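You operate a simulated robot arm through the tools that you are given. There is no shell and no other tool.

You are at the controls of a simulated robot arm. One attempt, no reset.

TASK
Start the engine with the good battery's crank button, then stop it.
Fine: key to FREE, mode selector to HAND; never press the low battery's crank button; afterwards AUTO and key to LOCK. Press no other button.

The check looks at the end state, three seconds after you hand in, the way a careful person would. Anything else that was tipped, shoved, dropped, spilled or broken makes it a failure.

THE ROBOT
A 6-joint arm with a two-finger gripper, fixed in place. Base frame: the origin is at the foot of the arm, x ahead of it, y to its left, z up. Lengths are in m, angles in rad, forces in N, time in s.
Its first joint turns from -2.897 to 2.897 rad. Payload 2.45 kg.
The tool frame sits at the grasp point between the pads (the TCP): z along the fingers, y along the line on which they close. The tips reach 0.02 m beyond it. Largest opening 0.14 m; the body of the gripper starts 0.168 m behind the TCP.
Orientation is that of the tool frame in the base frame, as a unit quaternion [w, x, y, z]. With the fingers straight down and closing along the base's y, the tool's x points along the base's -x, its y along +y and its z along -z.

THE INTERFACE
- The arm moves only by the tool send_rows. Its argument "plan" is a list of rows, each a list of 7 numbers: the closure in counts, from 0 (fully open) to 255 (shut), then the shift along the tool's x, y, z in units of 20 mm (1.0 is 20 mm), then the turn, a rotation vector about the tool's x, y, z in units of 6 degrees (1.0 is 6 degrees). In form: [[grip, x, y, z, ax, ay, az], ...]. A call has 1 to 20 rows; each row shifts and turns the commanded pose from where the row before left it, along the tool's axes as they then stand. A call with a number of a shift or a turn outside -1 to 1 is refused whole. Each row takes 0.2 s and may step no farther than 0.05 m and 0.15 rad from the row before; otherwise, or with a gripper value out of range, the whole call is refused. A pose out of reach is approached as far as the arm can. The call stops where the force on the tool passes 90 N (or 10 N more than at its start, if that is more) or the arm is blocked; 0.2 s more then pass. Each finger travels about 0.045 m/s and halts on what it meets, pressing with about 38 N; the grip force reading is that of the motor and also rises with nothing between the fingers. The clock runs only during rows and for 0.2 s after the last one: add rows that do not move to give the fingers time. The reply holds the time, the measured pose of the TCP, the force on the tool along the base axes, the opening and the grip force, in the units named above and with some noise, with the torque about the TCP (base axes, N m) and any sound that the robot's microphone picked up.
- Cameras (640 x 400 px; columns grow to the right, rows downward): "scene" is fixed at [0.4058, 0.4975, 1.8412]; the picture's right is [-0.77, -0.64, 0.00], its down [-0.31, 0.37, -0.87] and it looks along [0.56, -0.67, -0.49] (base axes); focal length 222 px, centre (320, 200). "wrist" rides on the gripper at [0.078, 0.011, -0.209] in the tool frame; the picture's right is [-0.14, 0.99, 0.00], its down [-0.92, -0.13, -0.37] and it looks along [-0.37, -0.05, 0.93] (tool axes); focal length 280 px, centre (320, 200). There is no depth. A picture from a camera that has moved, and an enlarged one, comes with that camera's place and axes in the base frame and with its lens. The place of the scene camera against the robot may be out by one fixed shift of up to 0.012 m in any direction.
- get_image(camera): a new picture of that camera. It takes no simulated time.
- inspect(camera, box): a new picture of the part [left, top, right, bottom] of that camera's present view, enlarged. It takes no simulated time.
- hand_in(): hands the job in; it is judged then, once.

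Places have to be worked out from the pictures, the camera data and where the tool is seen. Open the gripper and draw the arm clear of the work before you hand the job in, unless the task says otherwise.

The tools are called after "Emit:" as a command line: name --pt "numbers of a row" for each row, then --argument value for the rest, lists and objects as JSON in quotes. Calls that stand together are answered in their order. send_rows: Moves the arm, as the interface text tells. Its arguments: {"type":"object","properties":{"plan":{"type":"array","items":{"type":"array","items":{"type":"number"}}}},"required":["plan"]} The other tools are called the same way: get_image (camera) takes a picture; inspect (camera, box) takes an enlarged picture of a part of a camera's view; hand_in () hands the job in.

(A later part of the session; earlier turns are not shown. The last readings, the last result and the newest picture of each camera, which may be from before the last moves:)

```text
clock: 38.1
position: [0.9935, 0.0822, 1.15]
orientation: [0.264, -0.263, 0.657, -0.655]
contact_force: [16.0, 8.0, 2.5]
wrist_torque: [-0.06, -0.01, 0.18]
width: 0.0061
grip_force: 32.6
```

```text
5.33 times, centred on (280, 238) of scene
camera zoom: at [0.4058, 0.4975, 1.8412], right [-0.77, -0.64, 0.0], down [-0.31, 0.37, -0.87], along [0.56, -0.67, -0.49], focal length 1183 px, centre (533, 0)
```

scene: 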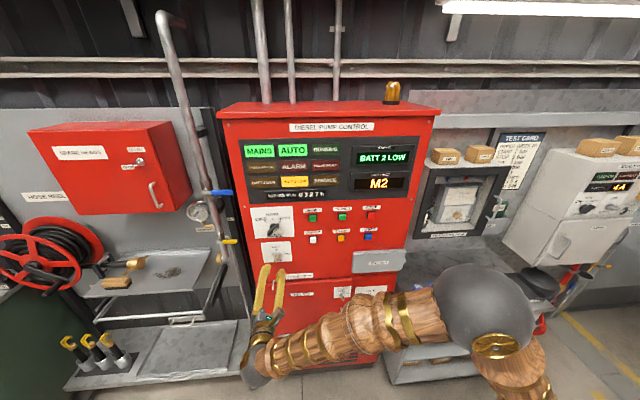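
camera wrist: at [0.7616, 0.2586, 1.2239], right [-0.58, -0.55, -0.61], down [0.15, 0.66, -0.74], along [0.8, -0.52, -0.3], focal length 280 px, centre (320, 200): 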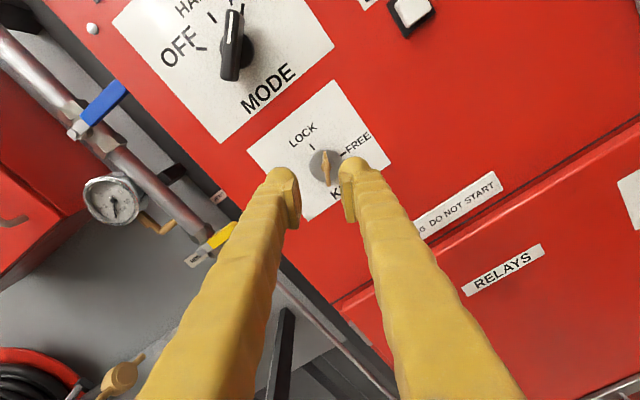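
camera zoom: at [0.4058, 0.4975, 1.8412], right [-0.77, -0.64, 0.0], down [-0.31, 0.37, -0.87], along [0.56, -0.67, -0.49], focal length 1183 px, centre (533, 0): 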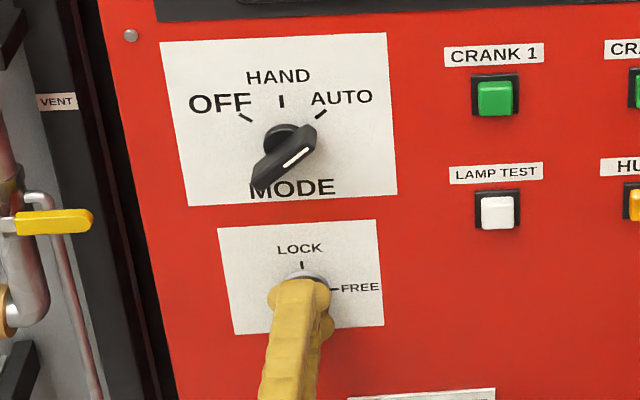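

The key's pointer now lines up with the FREE tick. I'll release, back off 80 mm, and verify the key stays.

Emit:
send_rows --pt "235 0 0 0 0 0 0" --pt "210 0 0 0 0 0 0" --pt "190 0 0 0 0 0 0" --pt "190 0 0 -1 0 0 0" --pt "190 0 0 -1 0 0 0" --pt "190 0 0 -1 0 0 0" --pt "190 0 0 -1 0 0 0" --pt "190 0 0 0 0 0 0"

Emit:
get_image --camera "wrist"

Emit:
inspect --camera "scene" --box '[240, 200, 320, 275]'

Emit:
inspect --camera "scene" --box '[230, 110, 430, 235]'

```text
clock: 39.9
position: [0.9391, 0.1407, 1.1505]
orientation: [0.263, -0.262, 0.658, -0.654]
contact_force: [-0.9, -0.3, 0.0]
wrist_torque: [0.02, 0.01, -0.01]
width: 0.0359
grip_force: 0.1
```

```text
taken
camera wrist: at [0.7368, 0.2367, 1.1421], right [0.1, 0.1, -0.99], down [0.41, 0.9, 0.13], along [0.91, -0.42, 0.05], focal length 280 px, centre (320, 200)
```

wrist: 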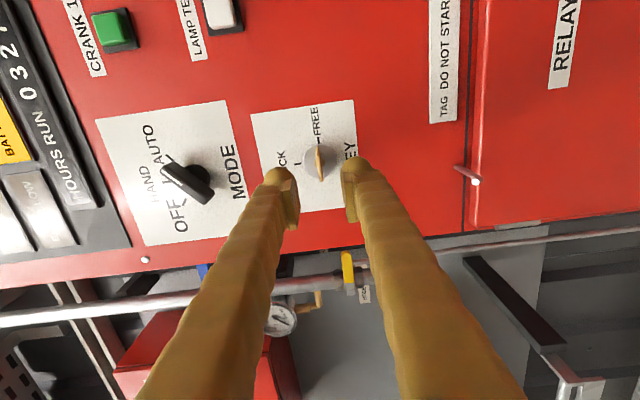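

```text
5.33 times, centred on (280, 238) of scene
camera zoom: at [0.4058, 0.4975, 1.8412], right [-0.77, -0.64, 0.0], down [-0.31, 0.37, -0.87], along [0.56, -0.67, -0.49], focal length 1183 px, centre (533, 0)
```

zoom: 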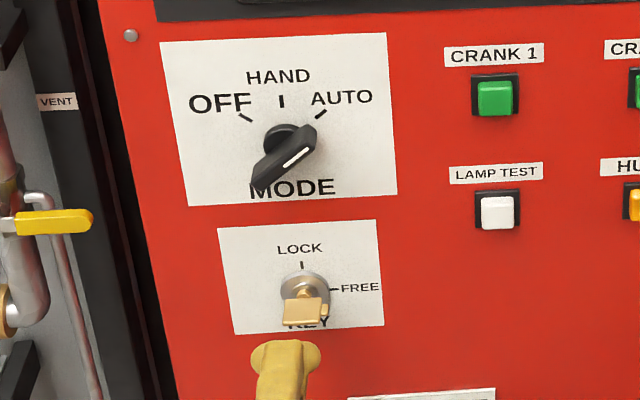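

```text
3.20 times, centred on (330, 172) of scene
camera zoom: at [0.4058, 0.4975, 1.8412], right [-0.77, -0.64, 0.0], down [-0.31, 0.37, -0.87], along [0.56, -0.67, -0.49], focal length 710 px, centre (288, 288)
```

zoom: 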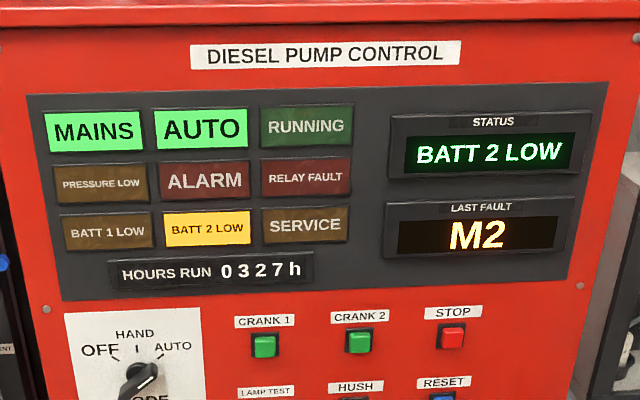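

The key stays at FREE. Next I back off a further 40 mm, move up 150 mm to the MODE knob, and roll to match the pointer's 50° AUTO angle.

Emit:
send_rows --pt "190 0 0 -1 0 0 0" --pt "190 0 0 -1 0 0 0" --pt "150 0 -1 0 0 0 0" --pt "150 0 -1 0 0 0 0" --pt "150 0 -1 0 0 0 0" --pt "150 0 -1 0 0 0 0" --pt "150 0 -1 0 0 0 0" --pt "150 0 -1 0 0 0 0" --pt "150 0 -1 0 0 0 0" --pt "150 0 -0.5 0 0 0 0" --pt "150 0 0 0 0 0 -1" --pt "150 0 0 0 0 0 -1" --pt "150 0 0 0 0 0 -1" --pt "150 0 0 0 0 0 -1" --pt "150 0 0 0 0 0 -1" --pt "150 0 0 0 0 0 -1" --pt "150 0 0 0 0 0 -0.67" --pt "150 0 0 0 0 0 0"

Emit:
get_image --camera "wrist"

Emit:
inspect --camera "wrist" --box '[250, 100, 390, 220]'

```text
clock: 43.7
position: [0.9113, 0.1673, 1.3003]
orientation: [-0.023, 0.473, -0.528, 0.706]
contact_force: [0.6, -0.6, 0.4]
wrist_torque: [0.0, 0.01, 0.02]
width: 0.0579
grip_force: 0.1
```

```text
taken
camera wrist: at [0.7178, 0.2721, 1.3448], right [-0.39, -0.36, -0.85], down [0.31, 0.81, -0.49], along [0.87, -0.45, -0.2], focal length 280 px, centre (320, 200)
```

wrist: 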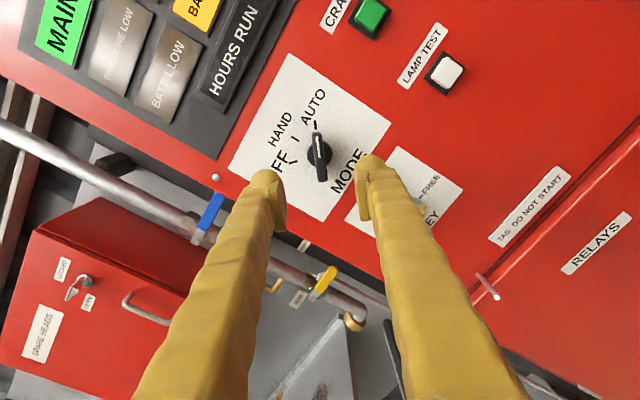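

```text
3.33 times, centred on (320, 160) of wrist
camera zoom: at [0.7178, 0.2721, 1.3448], right [-0.39, -0.36, -0.85], down [0.31, 0.81, -0.49], along [0.87, -0.45, -0.2], focal length 935 px, centre (320, 333)
```

zoom: 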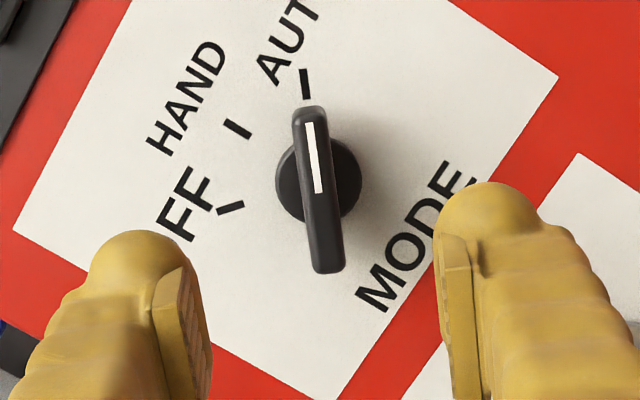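

The knob bar is aligned with the pads and the knob axis is on the tool axis. I'll advance 80 mm and re-check the depth.

Emit:
send_rows --pt "150 0 0 1 0 0 0" --pt "150 0 0 1 0 0 0" --pt "150 0 0 1 0 0 0" --pt "150 0 0 1 0 0 0" --pt "150 0 0 0 0 0 0"

Emit:
inspect --camera "wrist" --box '[250, 110, 390, 230]'

Emit:
inspect --camera "scene" --box '[240, 190, 320, 265]'

```text
clock: 44.9
position: [0.9659, 0.1096, 1.2999]
orientation: [-0.023, 0.473, -0.528, 0.705]
contact_force: [0.8, -0.4, -0.1]
wrist_torque: [0.01, -0.01, 0.02]
width: 0.0576
grip_force: 0.0
```

```text
3.33 times, centred on (320, 170) of wrist
camera zoom: at [0.7732, 0.2144, 1.3448], right [-0.39, -0.36, -0.85], down [0.31, 0.81, -0.49], along [0.87, -0.45, -0.2], focal length 935 px, centre (320, 300)
```

zoom: 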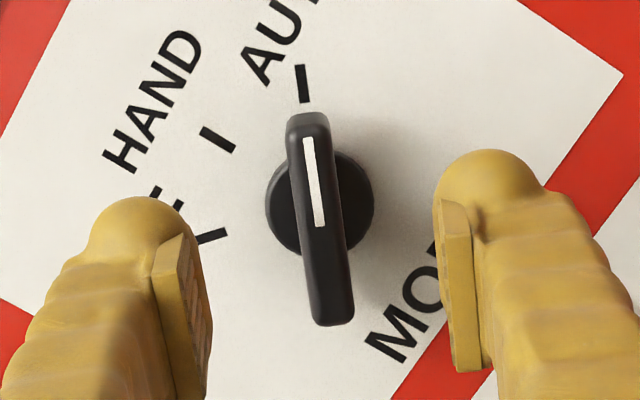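

```text
5.33 times, centred on (280, 228) of scene
camera zoom: at [0.4058, 0.4975, 1.8412], right [-0.77, -0.64, 0.0], down [-0.31, 0.37, -0.87], along [0.56, -0.67, -0.49], focal length 1183 px, centre (533, 53)
```

zoom: 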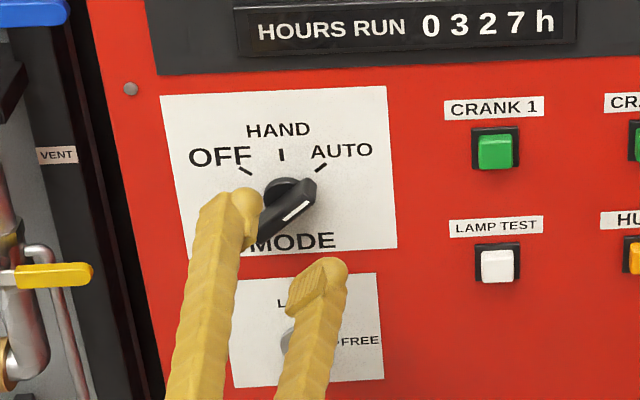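

The knob bar's front face is at roughly n=-0.638, with the round skirt about 25–30 mm behind it. I'll advance 42 mm so the tips overlap the bar by about 13 mm without reaching the skirt, then look.

Emit:
send_rows --pt "150 0 0 1 0 0 0" --pt "150 0 0 1 0 0 0" --pt "150 0 0 0.1 0 0 0" --pt "150 0 0 0 0 0 0"

Emit:
inspect --camera "wrist" --box '[240, 110, 400, 240]'

Emit:
inspect --camera "scene" --box '[245, 200, 305, 250]'

```text
clock: 45.9
position: [0.9945, 0.0792, 1.2995]
orientation: [-0.023, 0.473, -0.528, 0.705]
contact_force: [0.0, -0.4, -0.3]
wrist_torque: [-0.03, 0.01, 0.03]
width: 0.0581
grip_force: 0.1
```

```text
3.08 times, centred on (320, 175) of wrist
camera zoom: at [0.8016, 0.1842, 1.3441], right [-0.39, -0.36, -0.85], down [0.31, 0.81, -0.49], along [0.87, -0.45, -0.2], focal length 863 px, centre (320, 277)
```

zoom: 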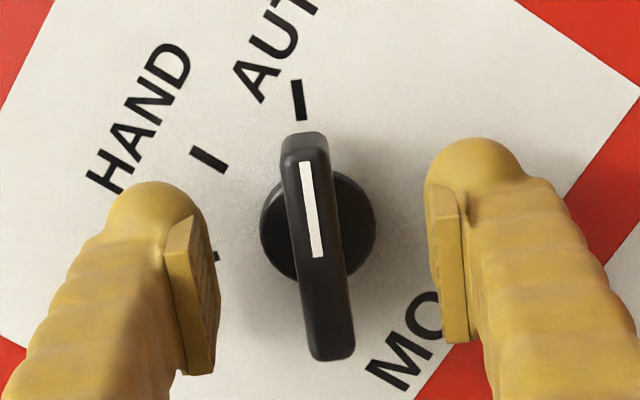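

```text
8.00 times, centred on (275, 225) of scene
camera zoom: at [0.4058, 0.4975, 1.8412], right [-0.77, -0.64, 0.0], down [-0.31, 0.37, -0.87], along [0.56, -0.67, -0.49], focal length 1775 px, centre (680, 0)
```

zoom: 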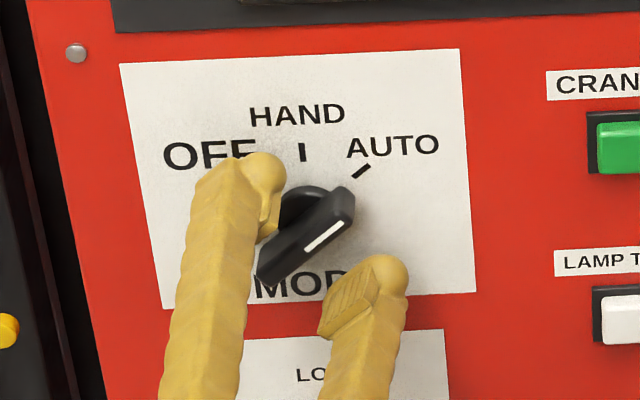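

The bar is centred between the pads with about 10 mm of overlap and roughly 8 mm clearance to the skirt. I'll advance 3 mm more and close on the bar.

Emit:
send_rows --pt "150 0 0 0.15 0 0 0" --pt "185 0 0 0 0 0 0" --pt "210 0 0 0 0 0 0" --pt "235 0 0 0 0 0 0" --pt "255 0 0 0 0 0 0" --pt "255 0 0 0 0 0 0"

Emit:
inspect --camera "wrist" --box '[240, 110, 400, 240]'

```text
clock: 47.3
position: [0.9973, 0.0773, 1.2997]
orientation: [-0.024, 0.472, -0.528, 0.705]
contact_force: [9.8, 2.1, 6.4]
wrist_torque: [-0.08, -0.06, 0.09]
width: 0.0121
grip_force: 38.9
```

```text
3.08 times, centred on (320, 175) of wrist
camera zoom: at [0.804, 0.182, 1.3442], right [-0.39, -0.36, -0.85], down [0.31, 0.81, -0.49], along [0.87, -0.45, -0.2], focal length 863 px, centre (320, 277)
```

zoom: 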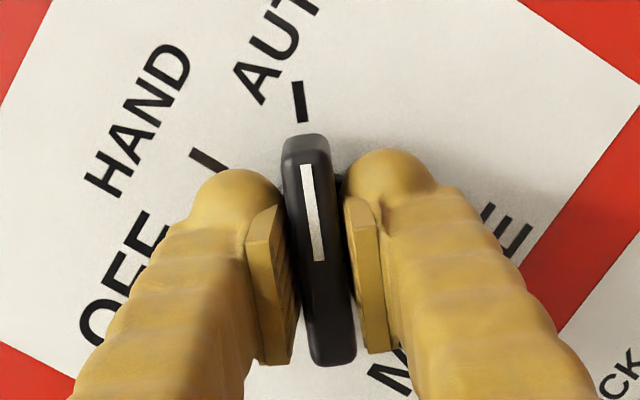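

The bar is gripped at 12 mm width with low forces. I'll turn counter-clockwise 24° first and check.

Emit:
send_rows --pt "255 0 0 0 0 0 -1" --pt "255 0 0 0 0 0 -1" --pt "255 0 0 0 0 0 -1" --pt "255 0 0 0 0 0 -1" --pt "255 0 0 0 0 0 0"

Emit:
inspect --camera "wrist" --box '[240, 110, 400, 240]'

```text
clock: 48.5
position: [0.9975, 0.0781, 1.2996]
orientation: [0.123, 0.573, -0.418, 0.694]
contact_force: [7.0, 6.7, 8.5]
wrist_torque: [0.0, -0.01, 0.15]
width: 0.0119
grip_force: 38.5
```

```text
3.08 times, centred on (320, 175) of wrist
camera zoom: at [0.8206, 0.1977, 1.3679], right [-0.6, -0.57, -0.56], down [0.12, 0.63, -0.77], along [0.79, -0.53, -0.31], focal length 863 px, centre (320, 277)
```

zoom: 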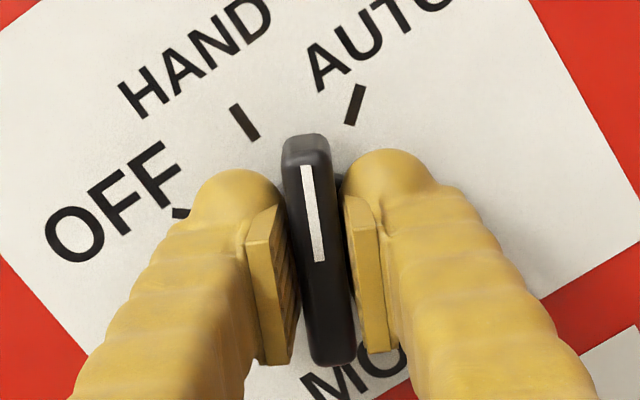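

The knob follows easily. The remaining 26° goes to HAND.

Emit:
send_rows --pt "255 0 0 0 0 0 -1" --pt "255 0 0 0 0 0 -1" --pt "255 0 0 0 0 0 -1" --pt "255 0 0 0 0 0 -1" --pt "255 0 0 0 0 0 -0.35" --pt "255 0 0 0 0 0 0"

Emit:
inspect --camera "wrist" --box '[240, 110, 400, 240]'

Emit:
inspect --camera "scene" --box '[230, 110, 430, 235]'

```text
clock: 49.9
position: [0.9975, 0.0776, 1.3003]
orientation: [0.277, 0.653, -0.278, 0.648]
contact_force: [1.4, 4.0, 7.1]
wrist_torque: [0.0, -0.04, 0.06]
width: 0.012
grip_force: 39.0
```

```text
3.08 times, centred on (320, 175) of wrist
camera zoom: at [0.8447, 0.2207, 1.3805], right [-0.72, -0.68, -0.14], down [-0.17, 0.36, -0.92], along [0.68, -0.64, -0.37], focal length 863 px, centre (320, 277)
```

zoom: 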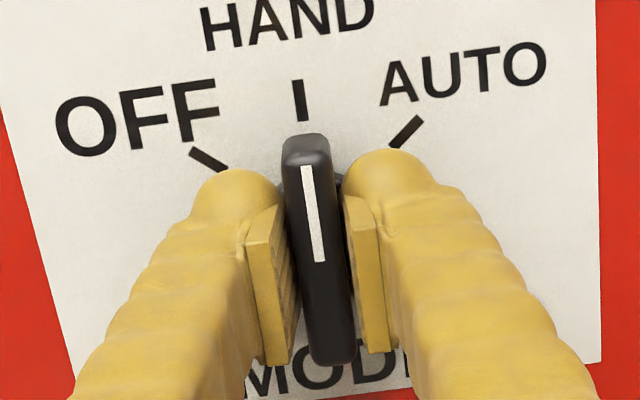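

```text
3.20 times, centred on (330, 172) of scene
camera zoom: at [0.4058, 0.4975, 1.8412], right [-0.77, -0.64, 0.0], down [-0.31, 0.37, -0.87], along [0.56, -0.67, -0.49], focal length 710 px, centre (288, 288)
```

zoom: 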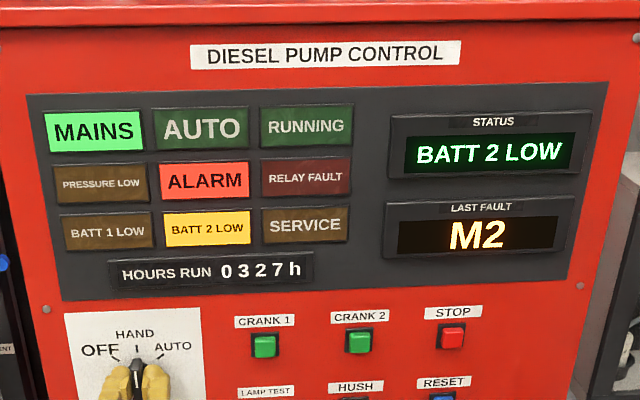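

The pointer is on HAND, the AUTO lamp has gone out, and the ALARM lamp is lit because the panel isn't in auto. I'll release, retreat 100 mm, and shift 160 mm right and 33 mm up toward CRANK 1, closing the fingers on the way.

Emit:
send_rows --pt "235 0 0 0 0 0 0" --pt "200 0 0 0 0 0 0" --pt "160 0 0 0 0 0 0" --pt "150 0 0 0 0 0 0" --pt "150 0 0 -1 0 0 0" --pt "150 0 0 -1 0 0 0" --pt "150 0 0 -1 0 0 0" --pt "150 0 0 -1 0 0 0" --pt "150 0 0 -1 0 0 0" --pt "255 0 1 0 0 0 0" --pt "255 0 1 0 0 0 0" --pt "255 0 1 0 0 0 0" --pt "255 0.8 1 0 0 0 0" --pt "255 0.8 1 0 0 0 0" --pt "255 0 1 0 0 0 0" --pt "255 0 1 0 0 0 0" --pt "255 0 1 0 0 0 0" --pt "255 0 0 0 0 0 0"

Emit:
get_image --camera "wrist"

Emit:
inspect --camera "wrist" --box '[260, 110, 390, 220]'

Emit:
get_image --camera "scene"

```text
clock: 53.7
position: [0.8117, 0.0389, 1.333]
orientation: [0.277, 0.653, -0.278, 0.648]
contact_force: [-0.2, 0.1, 0.3]
wrist_torque: [-0.01, 0.01, -0.01]
width: 0.0
grip_force: 29.6
```

```text
taken
camera wrist: at [0.66, 0.182, 1.4129], right [-0.72, -0.68, -0.14], down [-0.17, 0.36, -0.92], along [0.68, -0.64, -0.37], focal length 280 px, centre (320, 200)
```

wrist: 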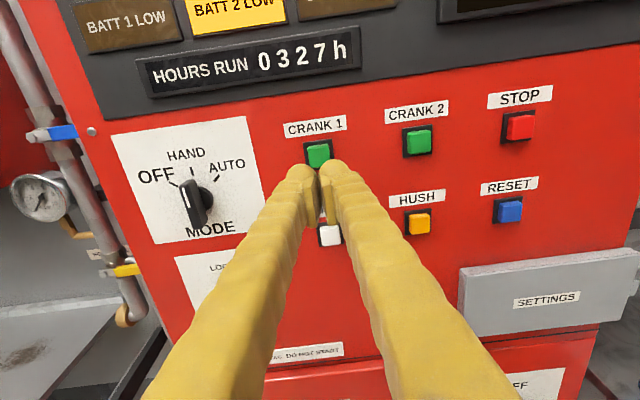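

```text
3.64 times, centred on (325, 165) of wrist
camera zoom: at [0.66, 0.182, 1.4129], right [-0.72, -0.68, -0.14], down [-0.17, 0.36, -0.92], along [0.68, -0.64, -0.37], focal length 1020 px, centre (302, 327)
```

zoom: 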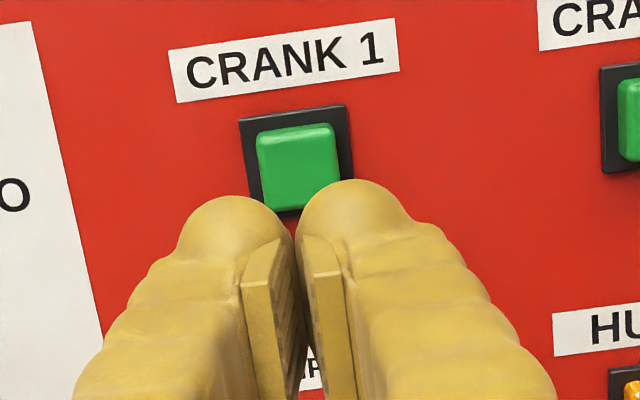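

```text
taken
```

scene: 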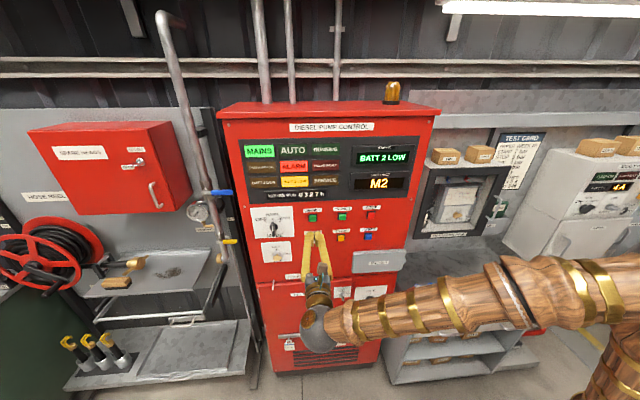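

The tips are in line with CRANK 1 (face centre within about 2 mm of the tool axis) and well away from CRANK 2. I'll advance 90 mm, leaving about 15 mm to the button.

Emit:
send_rows --pt "255 0 0 1 0 0 0" --pt "255 0 0 1 0 0 0" --pt "255 0 0 1 0 0 0" --pt "255 0 0 1 0 0 0" --pt "255 0 0 0.5 0 0 0" --pt "255 0 0 0 0 0 0"

Emit:
inspect --camera "wrist" --box '[260, 110, 390, 220]'

Emit:
inspect --camera "scene" --box '[280, 190, 350, 250]'

```text
clock: 55.1
position: [0.8748, -0.0266, 1.3324]
orientation: [0.277, 0.652, -0.278, 0.649]
contact_force: [0.0, 0.4, -0.2]
wrist_torque: [-0.03, 0.0, 0.02]
width: 0.0
grip_force: 29.3
```

```text
3.64 times, centred on (325, 165) of wrist
camera zoom: at [0.7222, 0.1167, 1.4131], right [-0.72, -0.68, -0.14], down [-0.17, 0.36, -0.92], along [0.68, -0.64, -0.37], focal length 1020 px, centre (302, 327)
```

zoom: 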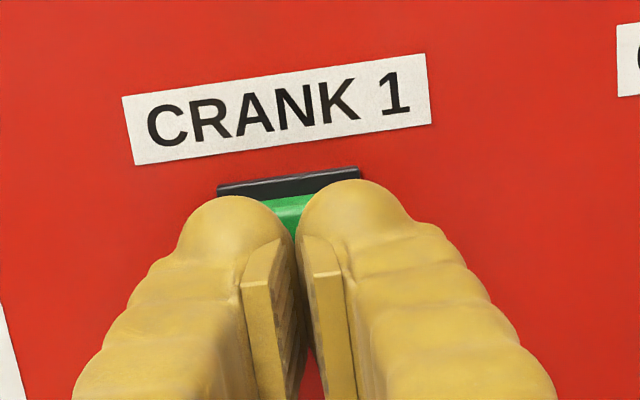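

```text
6.67 times, centred on (315, 220) of scene
camera zoom: at [0.4058, 0.4975, 1.8412], right [-0.77, -0.64, 0.0], down [-0.31, 0.37, -0.87], along [0.56, -0.67, -0.49], focal length 1479 px, centre (353, 67)
```

zoom: 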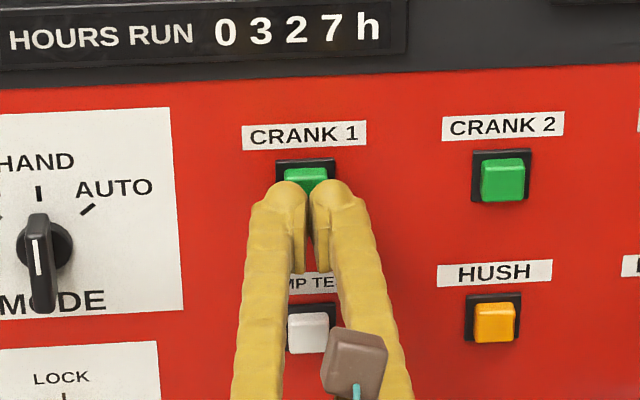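

The tips are just short of the button face. I'll press in small 2 mm steps and watch the force.

Emit:
send_rows --pt "255 0 0 0.15 0 0 0" --pt "255 0 0 0.15 0 0 0" --pt "255 0 0 0.15 0 0 0"

Emit:
inspect --camera "scene" --box '[235, 130, 395, 240]'

```text
clock: 55.9
position: [0.8806, -0.0317, 1.3318]
orientation: [0.276, 0.653, -0.277, 0.648]
contact_force: [0.3, 1.4, 0.7]
wrist_torque: [0.02, -0.01, 0.0]
width: 0.0
grip_force: 29.0
```

```text
3.64 times, centred on (315, 185) of scene
camera zoom: at [0.4058, 0.4975, 1.8412], right [-0.77, -0.64, 0.0], down [-0.31, 0.37, -0.87], along [0.56, -0.67, -0.49], focal length 807 px, centre (338, 254)
```

zoom: 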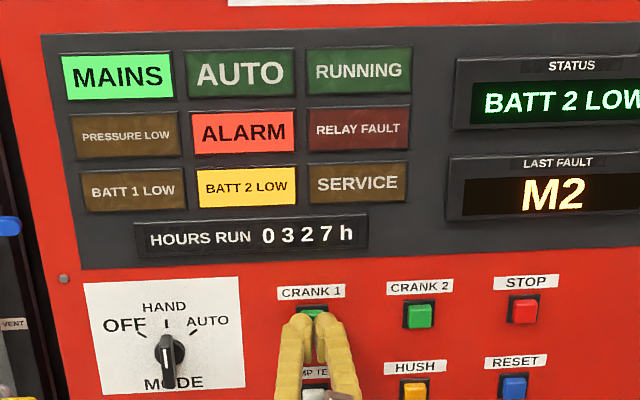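

No contact yet. I'll keep going in 2 mm steps.

Emit:
send_rows --pt "255 0 0 0.1 0 0 0" --pt "255 0 0 0.1 0 0 0" --pt "255 0 0 0.1 0 0 0"

Emit:
inspect --camera "wrist" --box '[260, 110, 390, 220]'

```text
clock: 56.7
position: [0.8861, -0.0364, 1.3321]
orientation: [0.277, 0.652, -0.278, 0.649]
contact_force: [-1.1, 3.4, 0.9]
wrist_torque: [-0.05, -0.03, 0.08]
width: 0.0
grip_force: 29.4
heard: click
```

```text
3.64 times, centred on (325, 165) of wrist
camera zoom: at [0.7325, 0.1064, 1.4125], right [-0.72, -0.68, -0.14], down [-0.17, 0.36, -0.92], along [0.68, -0.63, -0.37], focal length 1020 px, centre (302, 327)
```

zoom: 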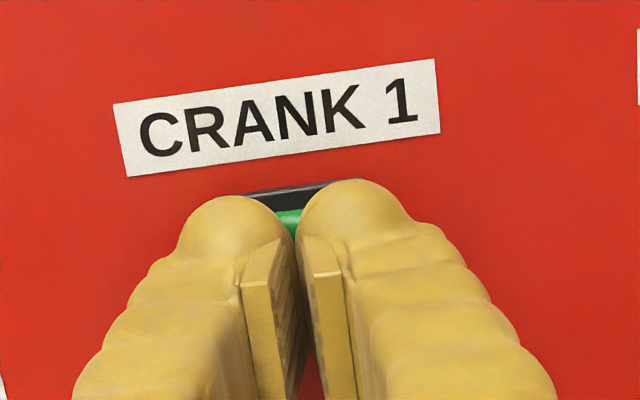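

I heard a click with about 3 N of contact, so the button is engaged. I'll check the lamps while still holding.

Emit:
inspect --camera "scene" --box '[235, 130, 435, 240]'

Emit:
send_rows --pt "255 0 0 0 0 0 0" --pt "255 0 0 0 0 0 0" --pt "255 0 0 0 0 0 0"

Emit:
inspect --camera "scene" --box '[235, 130, 435, 240]'

```text
3.20 times, centred on (335, 185) of scene
camera zoom: at [0.4058, 0.4975, 1.8412], right [-0.77, -0.64, 0.0], down [-0.31, 0.37, -0.87], along [0.56, -0.67, -0.49], focal length 710 px, centre (272, 248)
```

zoom: 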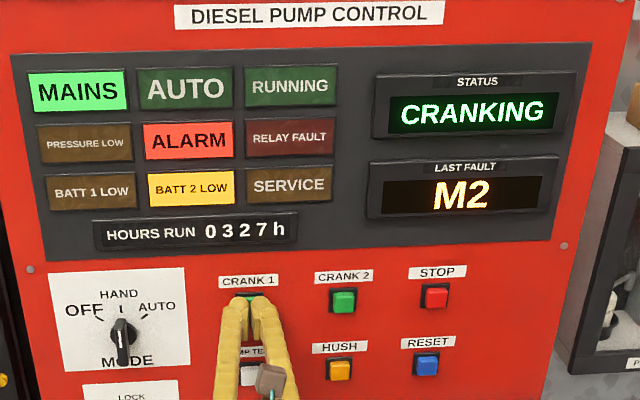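

```text
clock: 57.5
position: [0.885, -0.0364, 1.333]
orientation: [0.277, 0.653, -0.278, 0.648]
contact_force: [-1.5, 3.0, -1.0]
wrist_torque: [-0.04, 0.03, 0.05]
width: 0.0
grip_force: 29.1
```

```text
3.20 times, centred on (335, 185) of scene
camera zoom: at [0.4058, 0.4975, 1.8412], right [-0.77, -0.64, 0.0], down [-0.31, 0.37, -0.87], along [0.56, -0.67, -0.49], focal length 710 px, centre (272, 248)
```

zoom: 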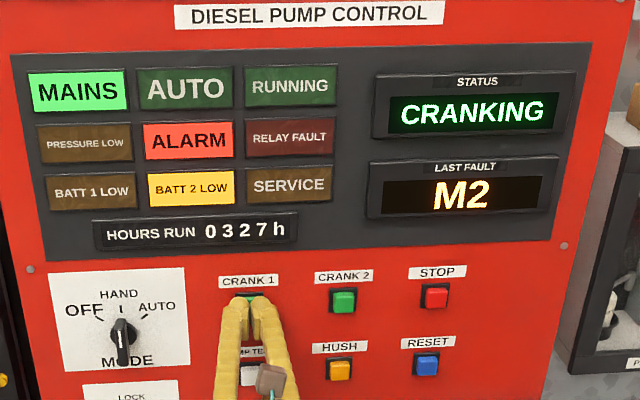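

STATUS reads CRANKING. I'll hold a bit longer until the engine catches, checking often so I don't over-crank.

Emit:
send_rows --pt "255 0 0 0 0 0 0" --pt "255 0 0 0 0 0 0" --pt "255 0 0 0 0 0 0"

Emit:
inspect --camera "scene" --box '[235, 130, 435, 240]'

```text
clock: 58.3
position: [0.8844, -0.0375, 1.3319]
orientation: [0.277, 0.652, -0.277, 0.649]
contact_force: [-2.2, 3.8, -1.5]
wrist_torque: [0.0, 0.0, 0.06]
width: 0.0
grip_force: 29.1
```

```text
3.20 times, centred on (335, 185) of scene
camera zoom: at [0.4058, 0.4975, 1.8412], right [-0.77, -0.64, 0.0], down [-0.31, 0.37, -0.87], along [0.56, -0.67, -0.49], focal length 710 px, centre (272, 248)
```

zoom: 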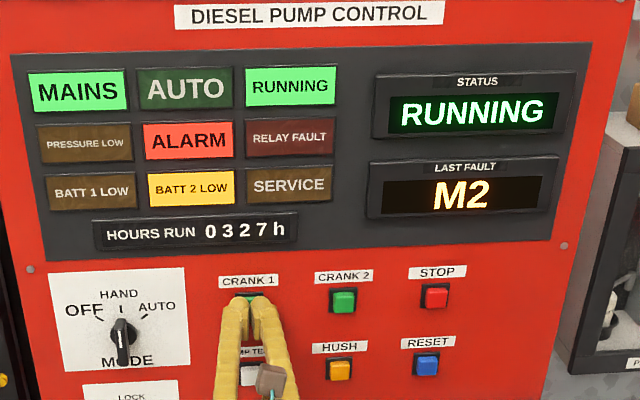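

The engine is RUNNING. I'll release CRANK 1, retreat 100 mm, and slide 240 mm right to STOP at a safe standoff.

Emit:
send_rows --pt "255 0 0 -1 0 0 0" --pt "255 0 0 -1 0 0 0" --pt "255 0 0 -1 0 0 0" --pt "255 0 0 -1 0 0 0" --pt "255 0 0 -1 0 0 0" --pt "255 0 1 0 0 0 0" --pt "255 0 1 0 0 0 0" --pt "255 0 1 0 0 0 0" --pt "255 0 1 0 0 0 0" --pt "255 0 1 0 0 0 0" --pt "255 0 1 0 0 0 0" --pt "255 0 1 0 0 0 0" --pt "255 0 1 0 0 0 0" --pt "255 0 1 0 0 0 0" --pt "255 0 1 0 0 0 0" --pt "255 0 1 0 0 0 0" --pt "255 0 1 0 0 0 0" --pt "255 0 0 0 0 0 0"

Emit:
get_image --camera "wrist"

Emit:
inspect --camera "wrist" --box '[260, 100, 390, 210]'

Emit:
inspect --camera "scene" --box '[235, 130, 435, 240]'

```text
clock: 62.1
position: [0.6433, -0.1311, 1.3323]
orientation: [0.277, 0.652, -0.278, 0.649]
contact_force: [0.3, 0.5, -0.2]
wrist_torque: [0.01, 0.0, -0.02]
width: 0.0
grip_force: 29.5
```

```text
taken
camera wrist: at [0.4902, 0.0124, 1.4131], right [-0.72, -0.68, -0.14], down [-0.17, 0.36, -0.92], along [0.68, -0.64, -0.37], focal length 280 px, centre (320, 200)
```

wrist: 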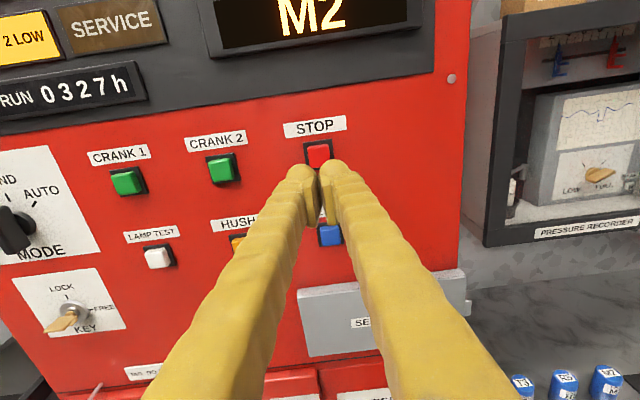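

```text
3.64 times, centred on (325, 155) of wrist
camera zoom: at [0.4902, 0.0124, 1.4131], right [-0.72, -0.68, -0.14], down [-0.17, 0.36, -0.92], along [0.68, -0.64, -0.37], focal length 1020 px, centre (302, 364)
```

zoom: 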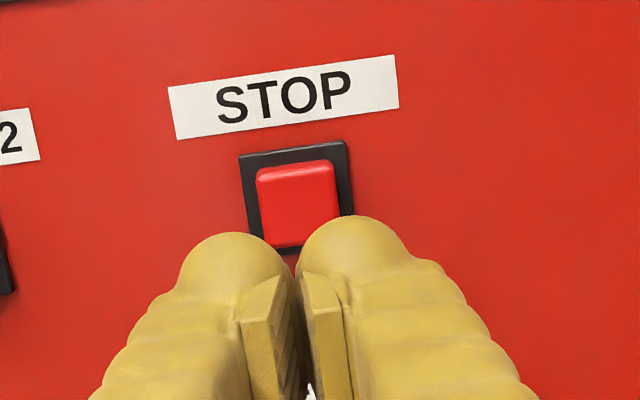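

```text
3.20 times, centred on (335, 185) of scene
camera zoom: at [0.4058, 0.4975, 1.8412], right [-0.77, -0.64, 0.0], down [-0.31, 0.37, -0.87], along [0.56, -0.67, -0.49], focal length 710 px, centre (272, 248)
```

zoom: 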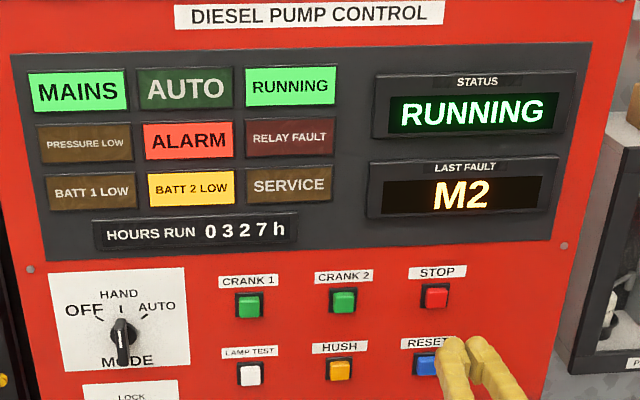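

The tool is centred on STOP with the same offset as at CRANK 1, and the engine keeps running. I'll advance 92 mm, then press in 2 mm steps.

Emit:
send_rows --pt "255 0 0 1 0 0 0" --pt "255 0 0 1 0 0 0" --pt "255 0 0 1 0 0 0" --pt "255 0 0 1 0 0 0" --pt "255 0 0 0.6 0 0 0" --pt "255 0 0 0.1 0 0 0" --pt "255 0 0 0.1 0 0 0" --pt "255 0 0 0.1 0 0 0"

Emit:
inspect --camera "scene" --box '[235, 130, 435, 240]'

Emit:
inspect --camera "wrist" --box '[260, 100, 390, 210]'

```text
clock: 63.9
position: [0.7102, -0.2018, 1.3327]
orientation: [0.277, 0.652, -0.278, 0.649]
contact_force: [-0.7, 0.0, 0.4]
wrist_torque: [0.02, -0.02, 0.0]
width: 0.0001
grip_force: 29.7
```

```text
3.20 times, centred on (335, 185) of scene
camera zoom: at [0.4058, 0.4975, 1.8412], right [-0.77, -0.64, 0.0], down [-0.31, 0.37, -0.87], along [0.56, -0.67, -0.49], focal length 710 px, centre (272, 248)
```

zoom: 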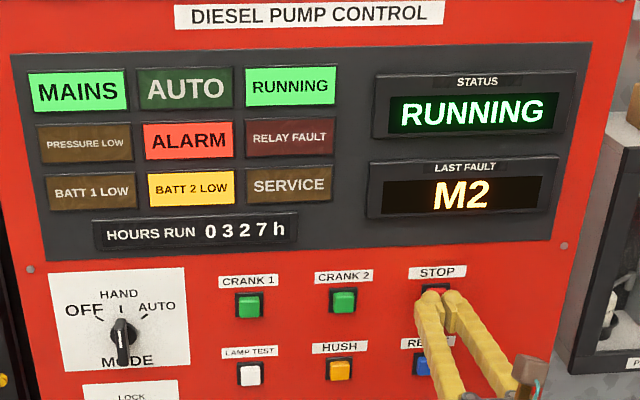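

```text
3.64 times, centred on (325, 155) of wrist
camera zoom: at [0.5582, -0.0583, 1.4128], right [-0.72, -0.68, -0.14], down [-0.17, 0.36, -0.92], along [0.68, -0.64, -0.37], focal length 1020 px, centre (302, 364)
```

zoom: 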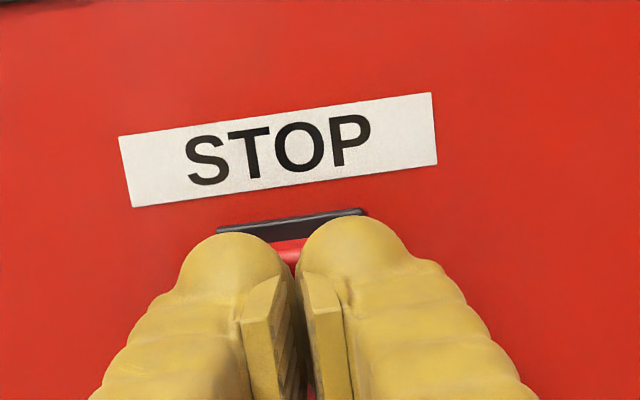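

No contact yet; a few more 2 mm steps.

Emit:
send_rows --pt "255 0 0 0.1 0 0 0" --pt "255 0 0 0.1 0 0 0" --pt "255 0 0 0.1 0 0 0"

Emit:
inspect --camera "scene" --box '[235, 130, 435, 240]'

```text
clock: 64.7
position: [0.7148, -0.2056, 1.3319]
orientation: [0.277, 0.652, -0.278, 0.648]
contact_force: [-2.2, 1.9, -0.1]
wrist_torque: [-0.02, 0.01, -0.03]
width: 0.0001
grip_force: 29.5
heard: click
```

```text
3.20 times, centred on (335, 185) of scene
camera zoom: at [0.4058, 0.4975, 1.8412], right [-0.77, -0.64, 0.0], down [-0.31, 0.37, -0.87], along [0.56, -0.67, -0.49], focal length 710 px, centre (272, 248)
```

zoom: 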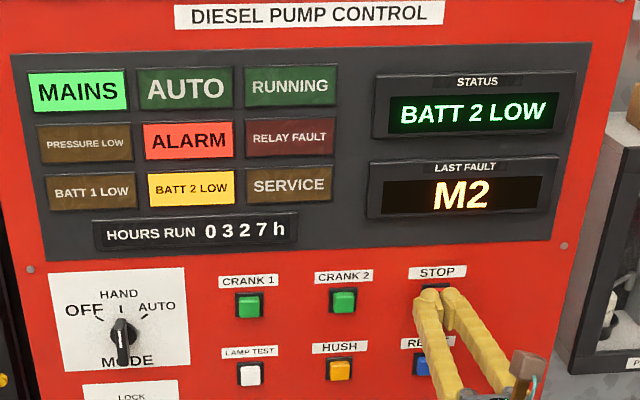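

RUNNING is out and STATUS is back to BATT 2 LOW, so the engine has stopped. I'll release, retreat 100 mm, and head back left to the MODE knob.

Emit:
send_rows --pt "255 0 0 -1 0 0 0" --pt "255 0 0 -1 0 0 0" --pt "255 0 0 -1 0 0 0" --pt "255 0 0 -1 0 0 0" --pt "255 0 0 -1 0 0 0" --pt "255 0 -1 0 0 0 0" --pt "255 0 -1 0 0 0 0" --pt "255 0 -1 0 0 0 0" --pt "255 0 -1 0 0 0 0" --pt "255 0 -1 0 0 0 0" --pt "255 0 -1 0 0 0 0" --pt "255 0 -1 0 0 0 0" --pt "255 0 -1 0 0 0 0" --pt "255 0 -1 0 0 0 0" --pt "255 0 -1 0 0 0 0" --pt "255 0 -1 0 0 0 0" --pt "255 0 -1 0 0 0 0" --pt "255 0 -1 0 0 0 0" --pt "255 0 -1 0 0 0 0" --pt "255 0 -1 0 0 0 0"

Emit:
send_rows --pt "220 -0.8 -1 0 0 0 0" --pt "180 -0.8 -1 0 0 0 0" --pt "150 0 -1 0 0 0 0" --pt "150 0 -1 0 0 0 0" --pt "150 0 -1 0 0 0 0" --pt "150 0 0 0 0 0 0" --pt "150 0 0 0 0 0 0"

Emit:
inspect --camera "wrist" --box '[250, 100, 390, 220]'

Emit:
get_image --camera "scene"

```text
clock: 68.9
position: [0.8626, 0.0759, 1.3322]
orientation: [0.277, 0.653, -0.278, 0.648]
contact_force: [0.1, 0.5, -1.3]
wrist_torque: [0.0, 0.03, -0.01]
width: 0.0001
grip_force: 29.7
```

```text
clock: 70.5
position: [0.9358, 0.1426, 1.3006]
orientation: [0.277, 0.652, -0.278, 0.649]
contact_force: [0.2, 0.3, -0.2]
wrist_torque: [0.01, 0.01, -0.01]
width: 0.0576
grip_force: 0.0
```

```text
3.33 times, centred on (320, 160) of wrist
camera zoom: at [0.7826, 0.2862, 1.381], right [-0.72, -0.68, -0.14], down [-0.17, 0.36, -0.92], along [0.68, -0.64, -0.37], focal length 935 px, centre (320, 333)
```

zoom: 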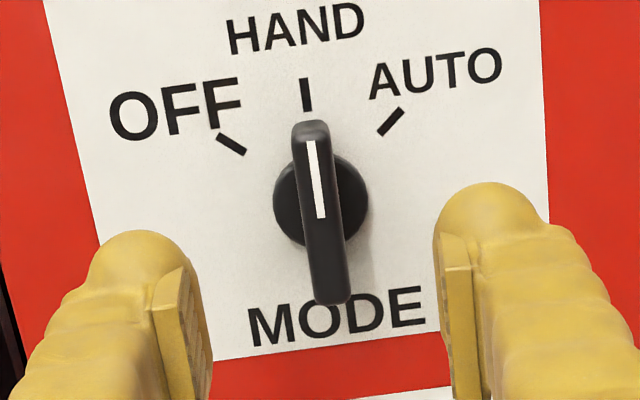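

```text
taken
```

scene: 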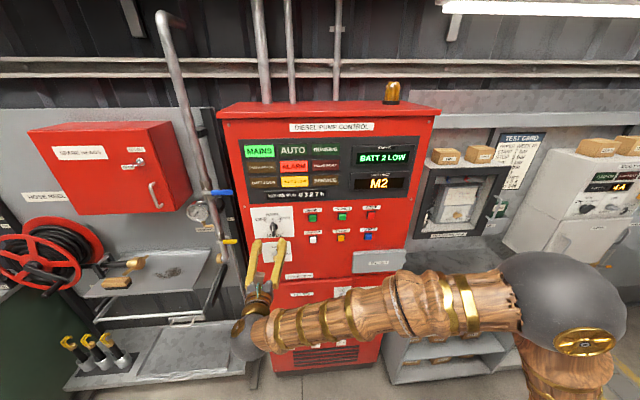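

I'm centred on the knob again. I'll advance 90 mm to the same grip depth as before and close.

Emit:
send_rows --pt "150 0 0 1 0 0 0" --pt "150 0 0 1 0 0 0" --pt "150 0 0 1 0 0 0" --pt "150 0 0 1 0 0 0" --pt "150 0 0 0.45 0 0 0" --pt "150 0 0 0 0 0 0" --pt "185 0 0 0 0 0 0" --pt "210 0 0 0 0 0 0" --pt "235 0 0 0 0 0 0" --pt "255 0 0 0 0 0 0" --pt "255 0 0 0 0 0 0"

Emit:
inspect --camera "wrist" --box '[240, 110, 400, 240]'

```text
clock: 72.9
position: [0.996, 0.0785, 1.2995]
orientation: [0.277, 0.653, -0.278, 0.648]
contact_force: [1.0, -1.7, -0.7]
wrist_torque: [0.0, 0.0, 0.05]
width: 0.012
grip_force: 39.5
```

```text
3.08 times, centred on (320, 175) of wrist
camera zoom: at [0.8434, 0.2219, 1.3805], right [-0.72, -0.68, -0.14], down [-0.17, 0.36, -0.92], along [0.68, -0.64, -0.37], focal length 863 px, centre (320, 277)
```

zoom: 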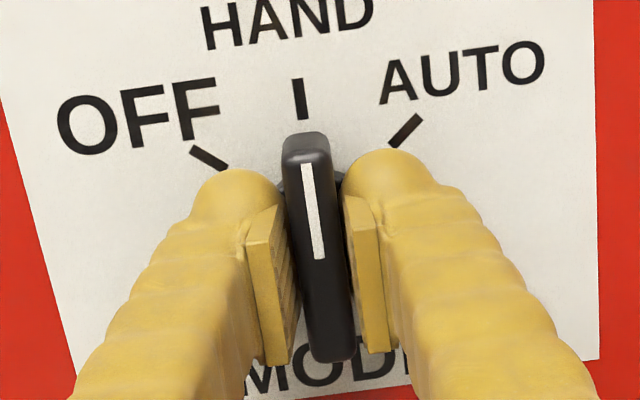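

The bar is gripped with almost no side load. I'll turn clockwise 50° back to AUTO.

Emit:
send_rows --pt "255 0 0 0 0 0 1" --pt "255 0 0 0 0 0 1" --pt "255 0 0 0 0 0 1" --pt "255 0 0 0 0 0 1" --pt "255 0 0 0 0 0 1" --pt "255 0 0 0 0 0 1" --pt "255 0 0 0 0 0 1" --pt "255 0 0 0 0 0 1" --pt "255 0 0 0 0 0 0.33" --pt "255 0 0 0 0 0 0"

Emit:
inspect --camera "wrist" --box '[240, 110, 400, 240]'

Emit:
inspect --camera "scene" --box '[235, 130, 435, 240]'

```text
clock: 75.1
position: [0.9952, 0.0796, 1.2998]
orientation: [-0.023, 0.474, -0.528, 0.704]
contact_force: [18.4, -0.7, 6.6]
wrist_torque: [-0.06, -0.05, 0.11]
width: 0.0118
grip_force: 38.9
```

```text
3.08 times, centred on (320, 175) of wrist
camera zoom: at [0.8028, 0.1836, 1.3443], right [-0.39, -0.36, -0.85], down [0.31, 0.81, -0.49], along [0.87, -0.45, -0.2], focal length 863 px, centre (320, 277)
```

zoom: 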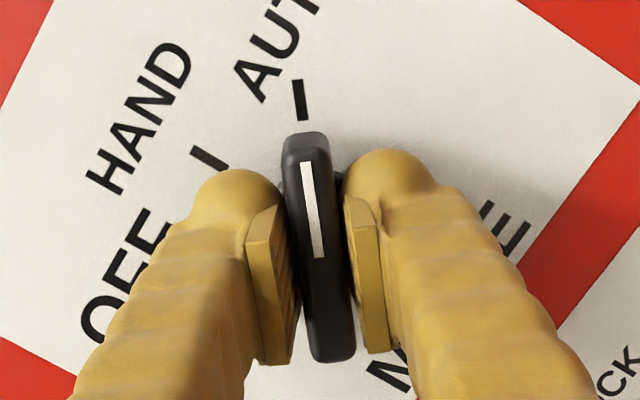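

```text
3.20 times, centred on (335, 185) of scene
camera zoom: at [0.4058, 0.4975, 1.8412], right [-0.77, -0.64, 0.0], down [-0.31, 0.37, -0.87], along [0.56, -0.67, -0.49], focal length 710 px, centre (272, 248)
```

zoom: 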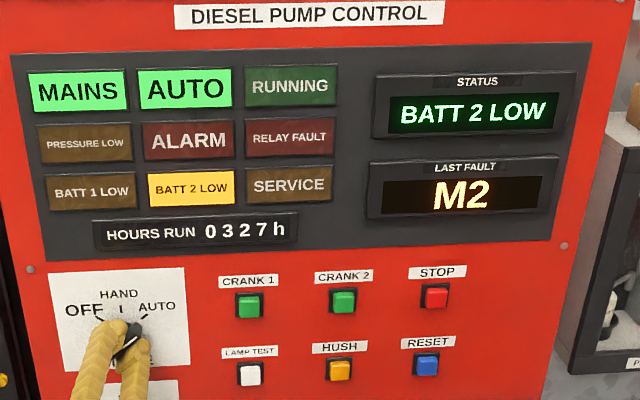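

AUTO is lit and ALARM has cleared. I'll release the knob, retreat 120 mm, and roll to the horizontal key angle, then move down 150 mm to the key.

Emit:
send_rows --pt "235 0 0 0 0 0 0" --pt "200 0 0 0 0 0 0" --pt "160 0 0 0 0 0 0" --pt "150 0 0 0 0 0 0" --pt "150 0 0 -1 0 0 0" --pt "150 0 0 -1 0 0 0" --pt "150 0 0 -1 0 0 0" --pt "150 0 0 -1 0 0 0" --pt "150 0 0 -1 0 0 0" --pt "150 0 0 -1 0 0 0" --pt "190 0 0 0 0 0 1" --pt "190 0 0 0 0 0 1" --pt "190 0 0 0 0 0 1" --pt "190 0 0 0 0 0 1" --pt "190 0 0 0 0 0 1" --pt "190 0 0 0 0 0 1" --pt "190 0 0 0 0 0 0.67" --pt "190 0 0 0 0 0 0"

Emit:
send_rows --pt "190 0 1 0 0 0 0" --pt "190 0 1 0 0 0 0" --pt "190 0 1 0 0 0 0" --pt "190 0 1 0 0 0 0" --pt "190 0 1 0 0 0 0" --pt "190 0 1 0 0 0 0" --pt "190 0 1 0 0 0 0" --pt "190 0 0.5 0 0 0 0" --pt "190 0 0 1 0 0 0" --pt "190 0 0 1 0 0 0" --pt "190 0 0 0 0 0 0"

Emit:
inspect --camera "wrist" --box '[250, 110, 390, 230]'

Emit:
inspect --camera "scene" --box '[235, 130, 395, 275]'

```text
clock: 78.9
position: [0.9134, 0.1662, 1.3004]
orientation: [0.263, -0.263, 0.658, -0.654]
contact_force: [-0.3, 0.7, 0.5]
wrist_torque: [-0.07, 0.01, -0.02]
width: 0.0359
grip_force: 0.1
```

```text
clock: 81.3
position: [0.9404, 0.1357, 1.1491]
orientation: [0.263, -0.264, 0.657, -0.655]
contact_force: [0.1, 0.1, 0.9]
wrist_torque: [-0.02, -0.01, -0.01]
width: 0.0357
grip_force: 0.0
```

```text
3.33 times, centred on (320, 170) of wrist
camera zoom: at [0.7387, 0.2334, 1.1418], right [0.09, 0.1, -0.99], down [0.41, 0.9, 0.13], along [0.91, -0.42, 0.04], focal length 935 px, centre (320, 300)
```

zoom: 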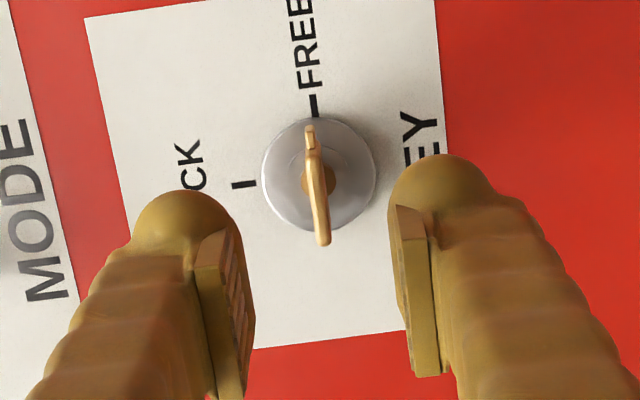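

```text
2.76 times, centred on (315, 202) of scene
camera zoom: at [0.4058, 0.4975, 1.8412], right [-0.77, -0.64, 0.0], down [-0.31, 0.37, -0.87], along [0.56, -0.67, -0.49], focal length 612 px, centre (334, 193)
```

zoom: 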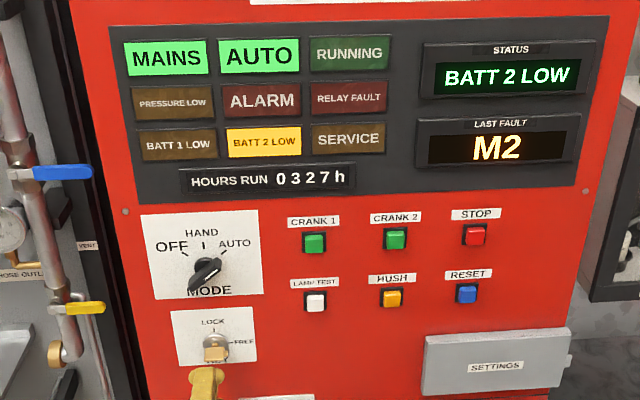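

The key and lock are centred again. I'll advance 75 mm to the same grip depth that worked and close.

Emit:
send_rows --pt "190 0 0 1 0 0 0" --pt "190 0 0 1 0 0 0" --pt "190 0 0 1 0 0 0" --pt "190 0 0 0.75 0 0 0" --pt "190 0 0 0 0 0 0" --pt "215 0 0 0 0 0 0" --pt "240 0 0 0 0 0 0" --pt "255 0 0 0 0 0 0" --pt "255 0 0 0 0 0 0" --pt "255 0 0 0 0 0 0"

Emit:
inspect --camera "wrist" --box '[250, 110, 390, 230]'

```text
clock: 83.5
position: [0.9928, 0.0835, 1.1493]
orientation: [0.263, -0.265, 0.658, -0.654]
contact_force: [8.6, -3.3, 14.4]
wrist_torque: [-0.09, -0.1, -0.01]
width: 0.0059
grip_force: 33.1
```

```text
3.33 times, centred on (320, 170) of wrist
camera zoom: at [0.7903, 0.1795, 1.1415], right [0.1, 0.1, -0.99], down [0.41, 0.9, 0.13], along [0.91, -0.42, 0.05], focal length 935 px, centre (320, 300)
```

zoom: 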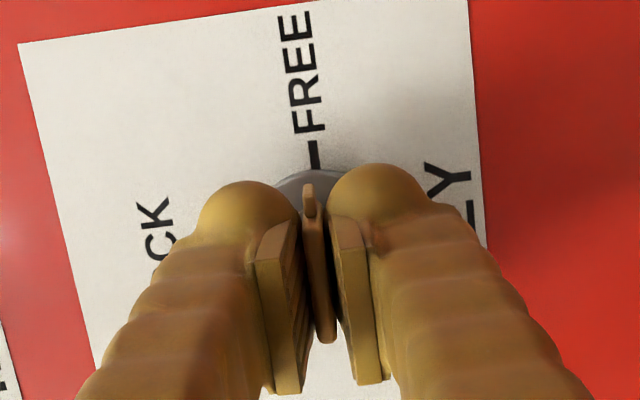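

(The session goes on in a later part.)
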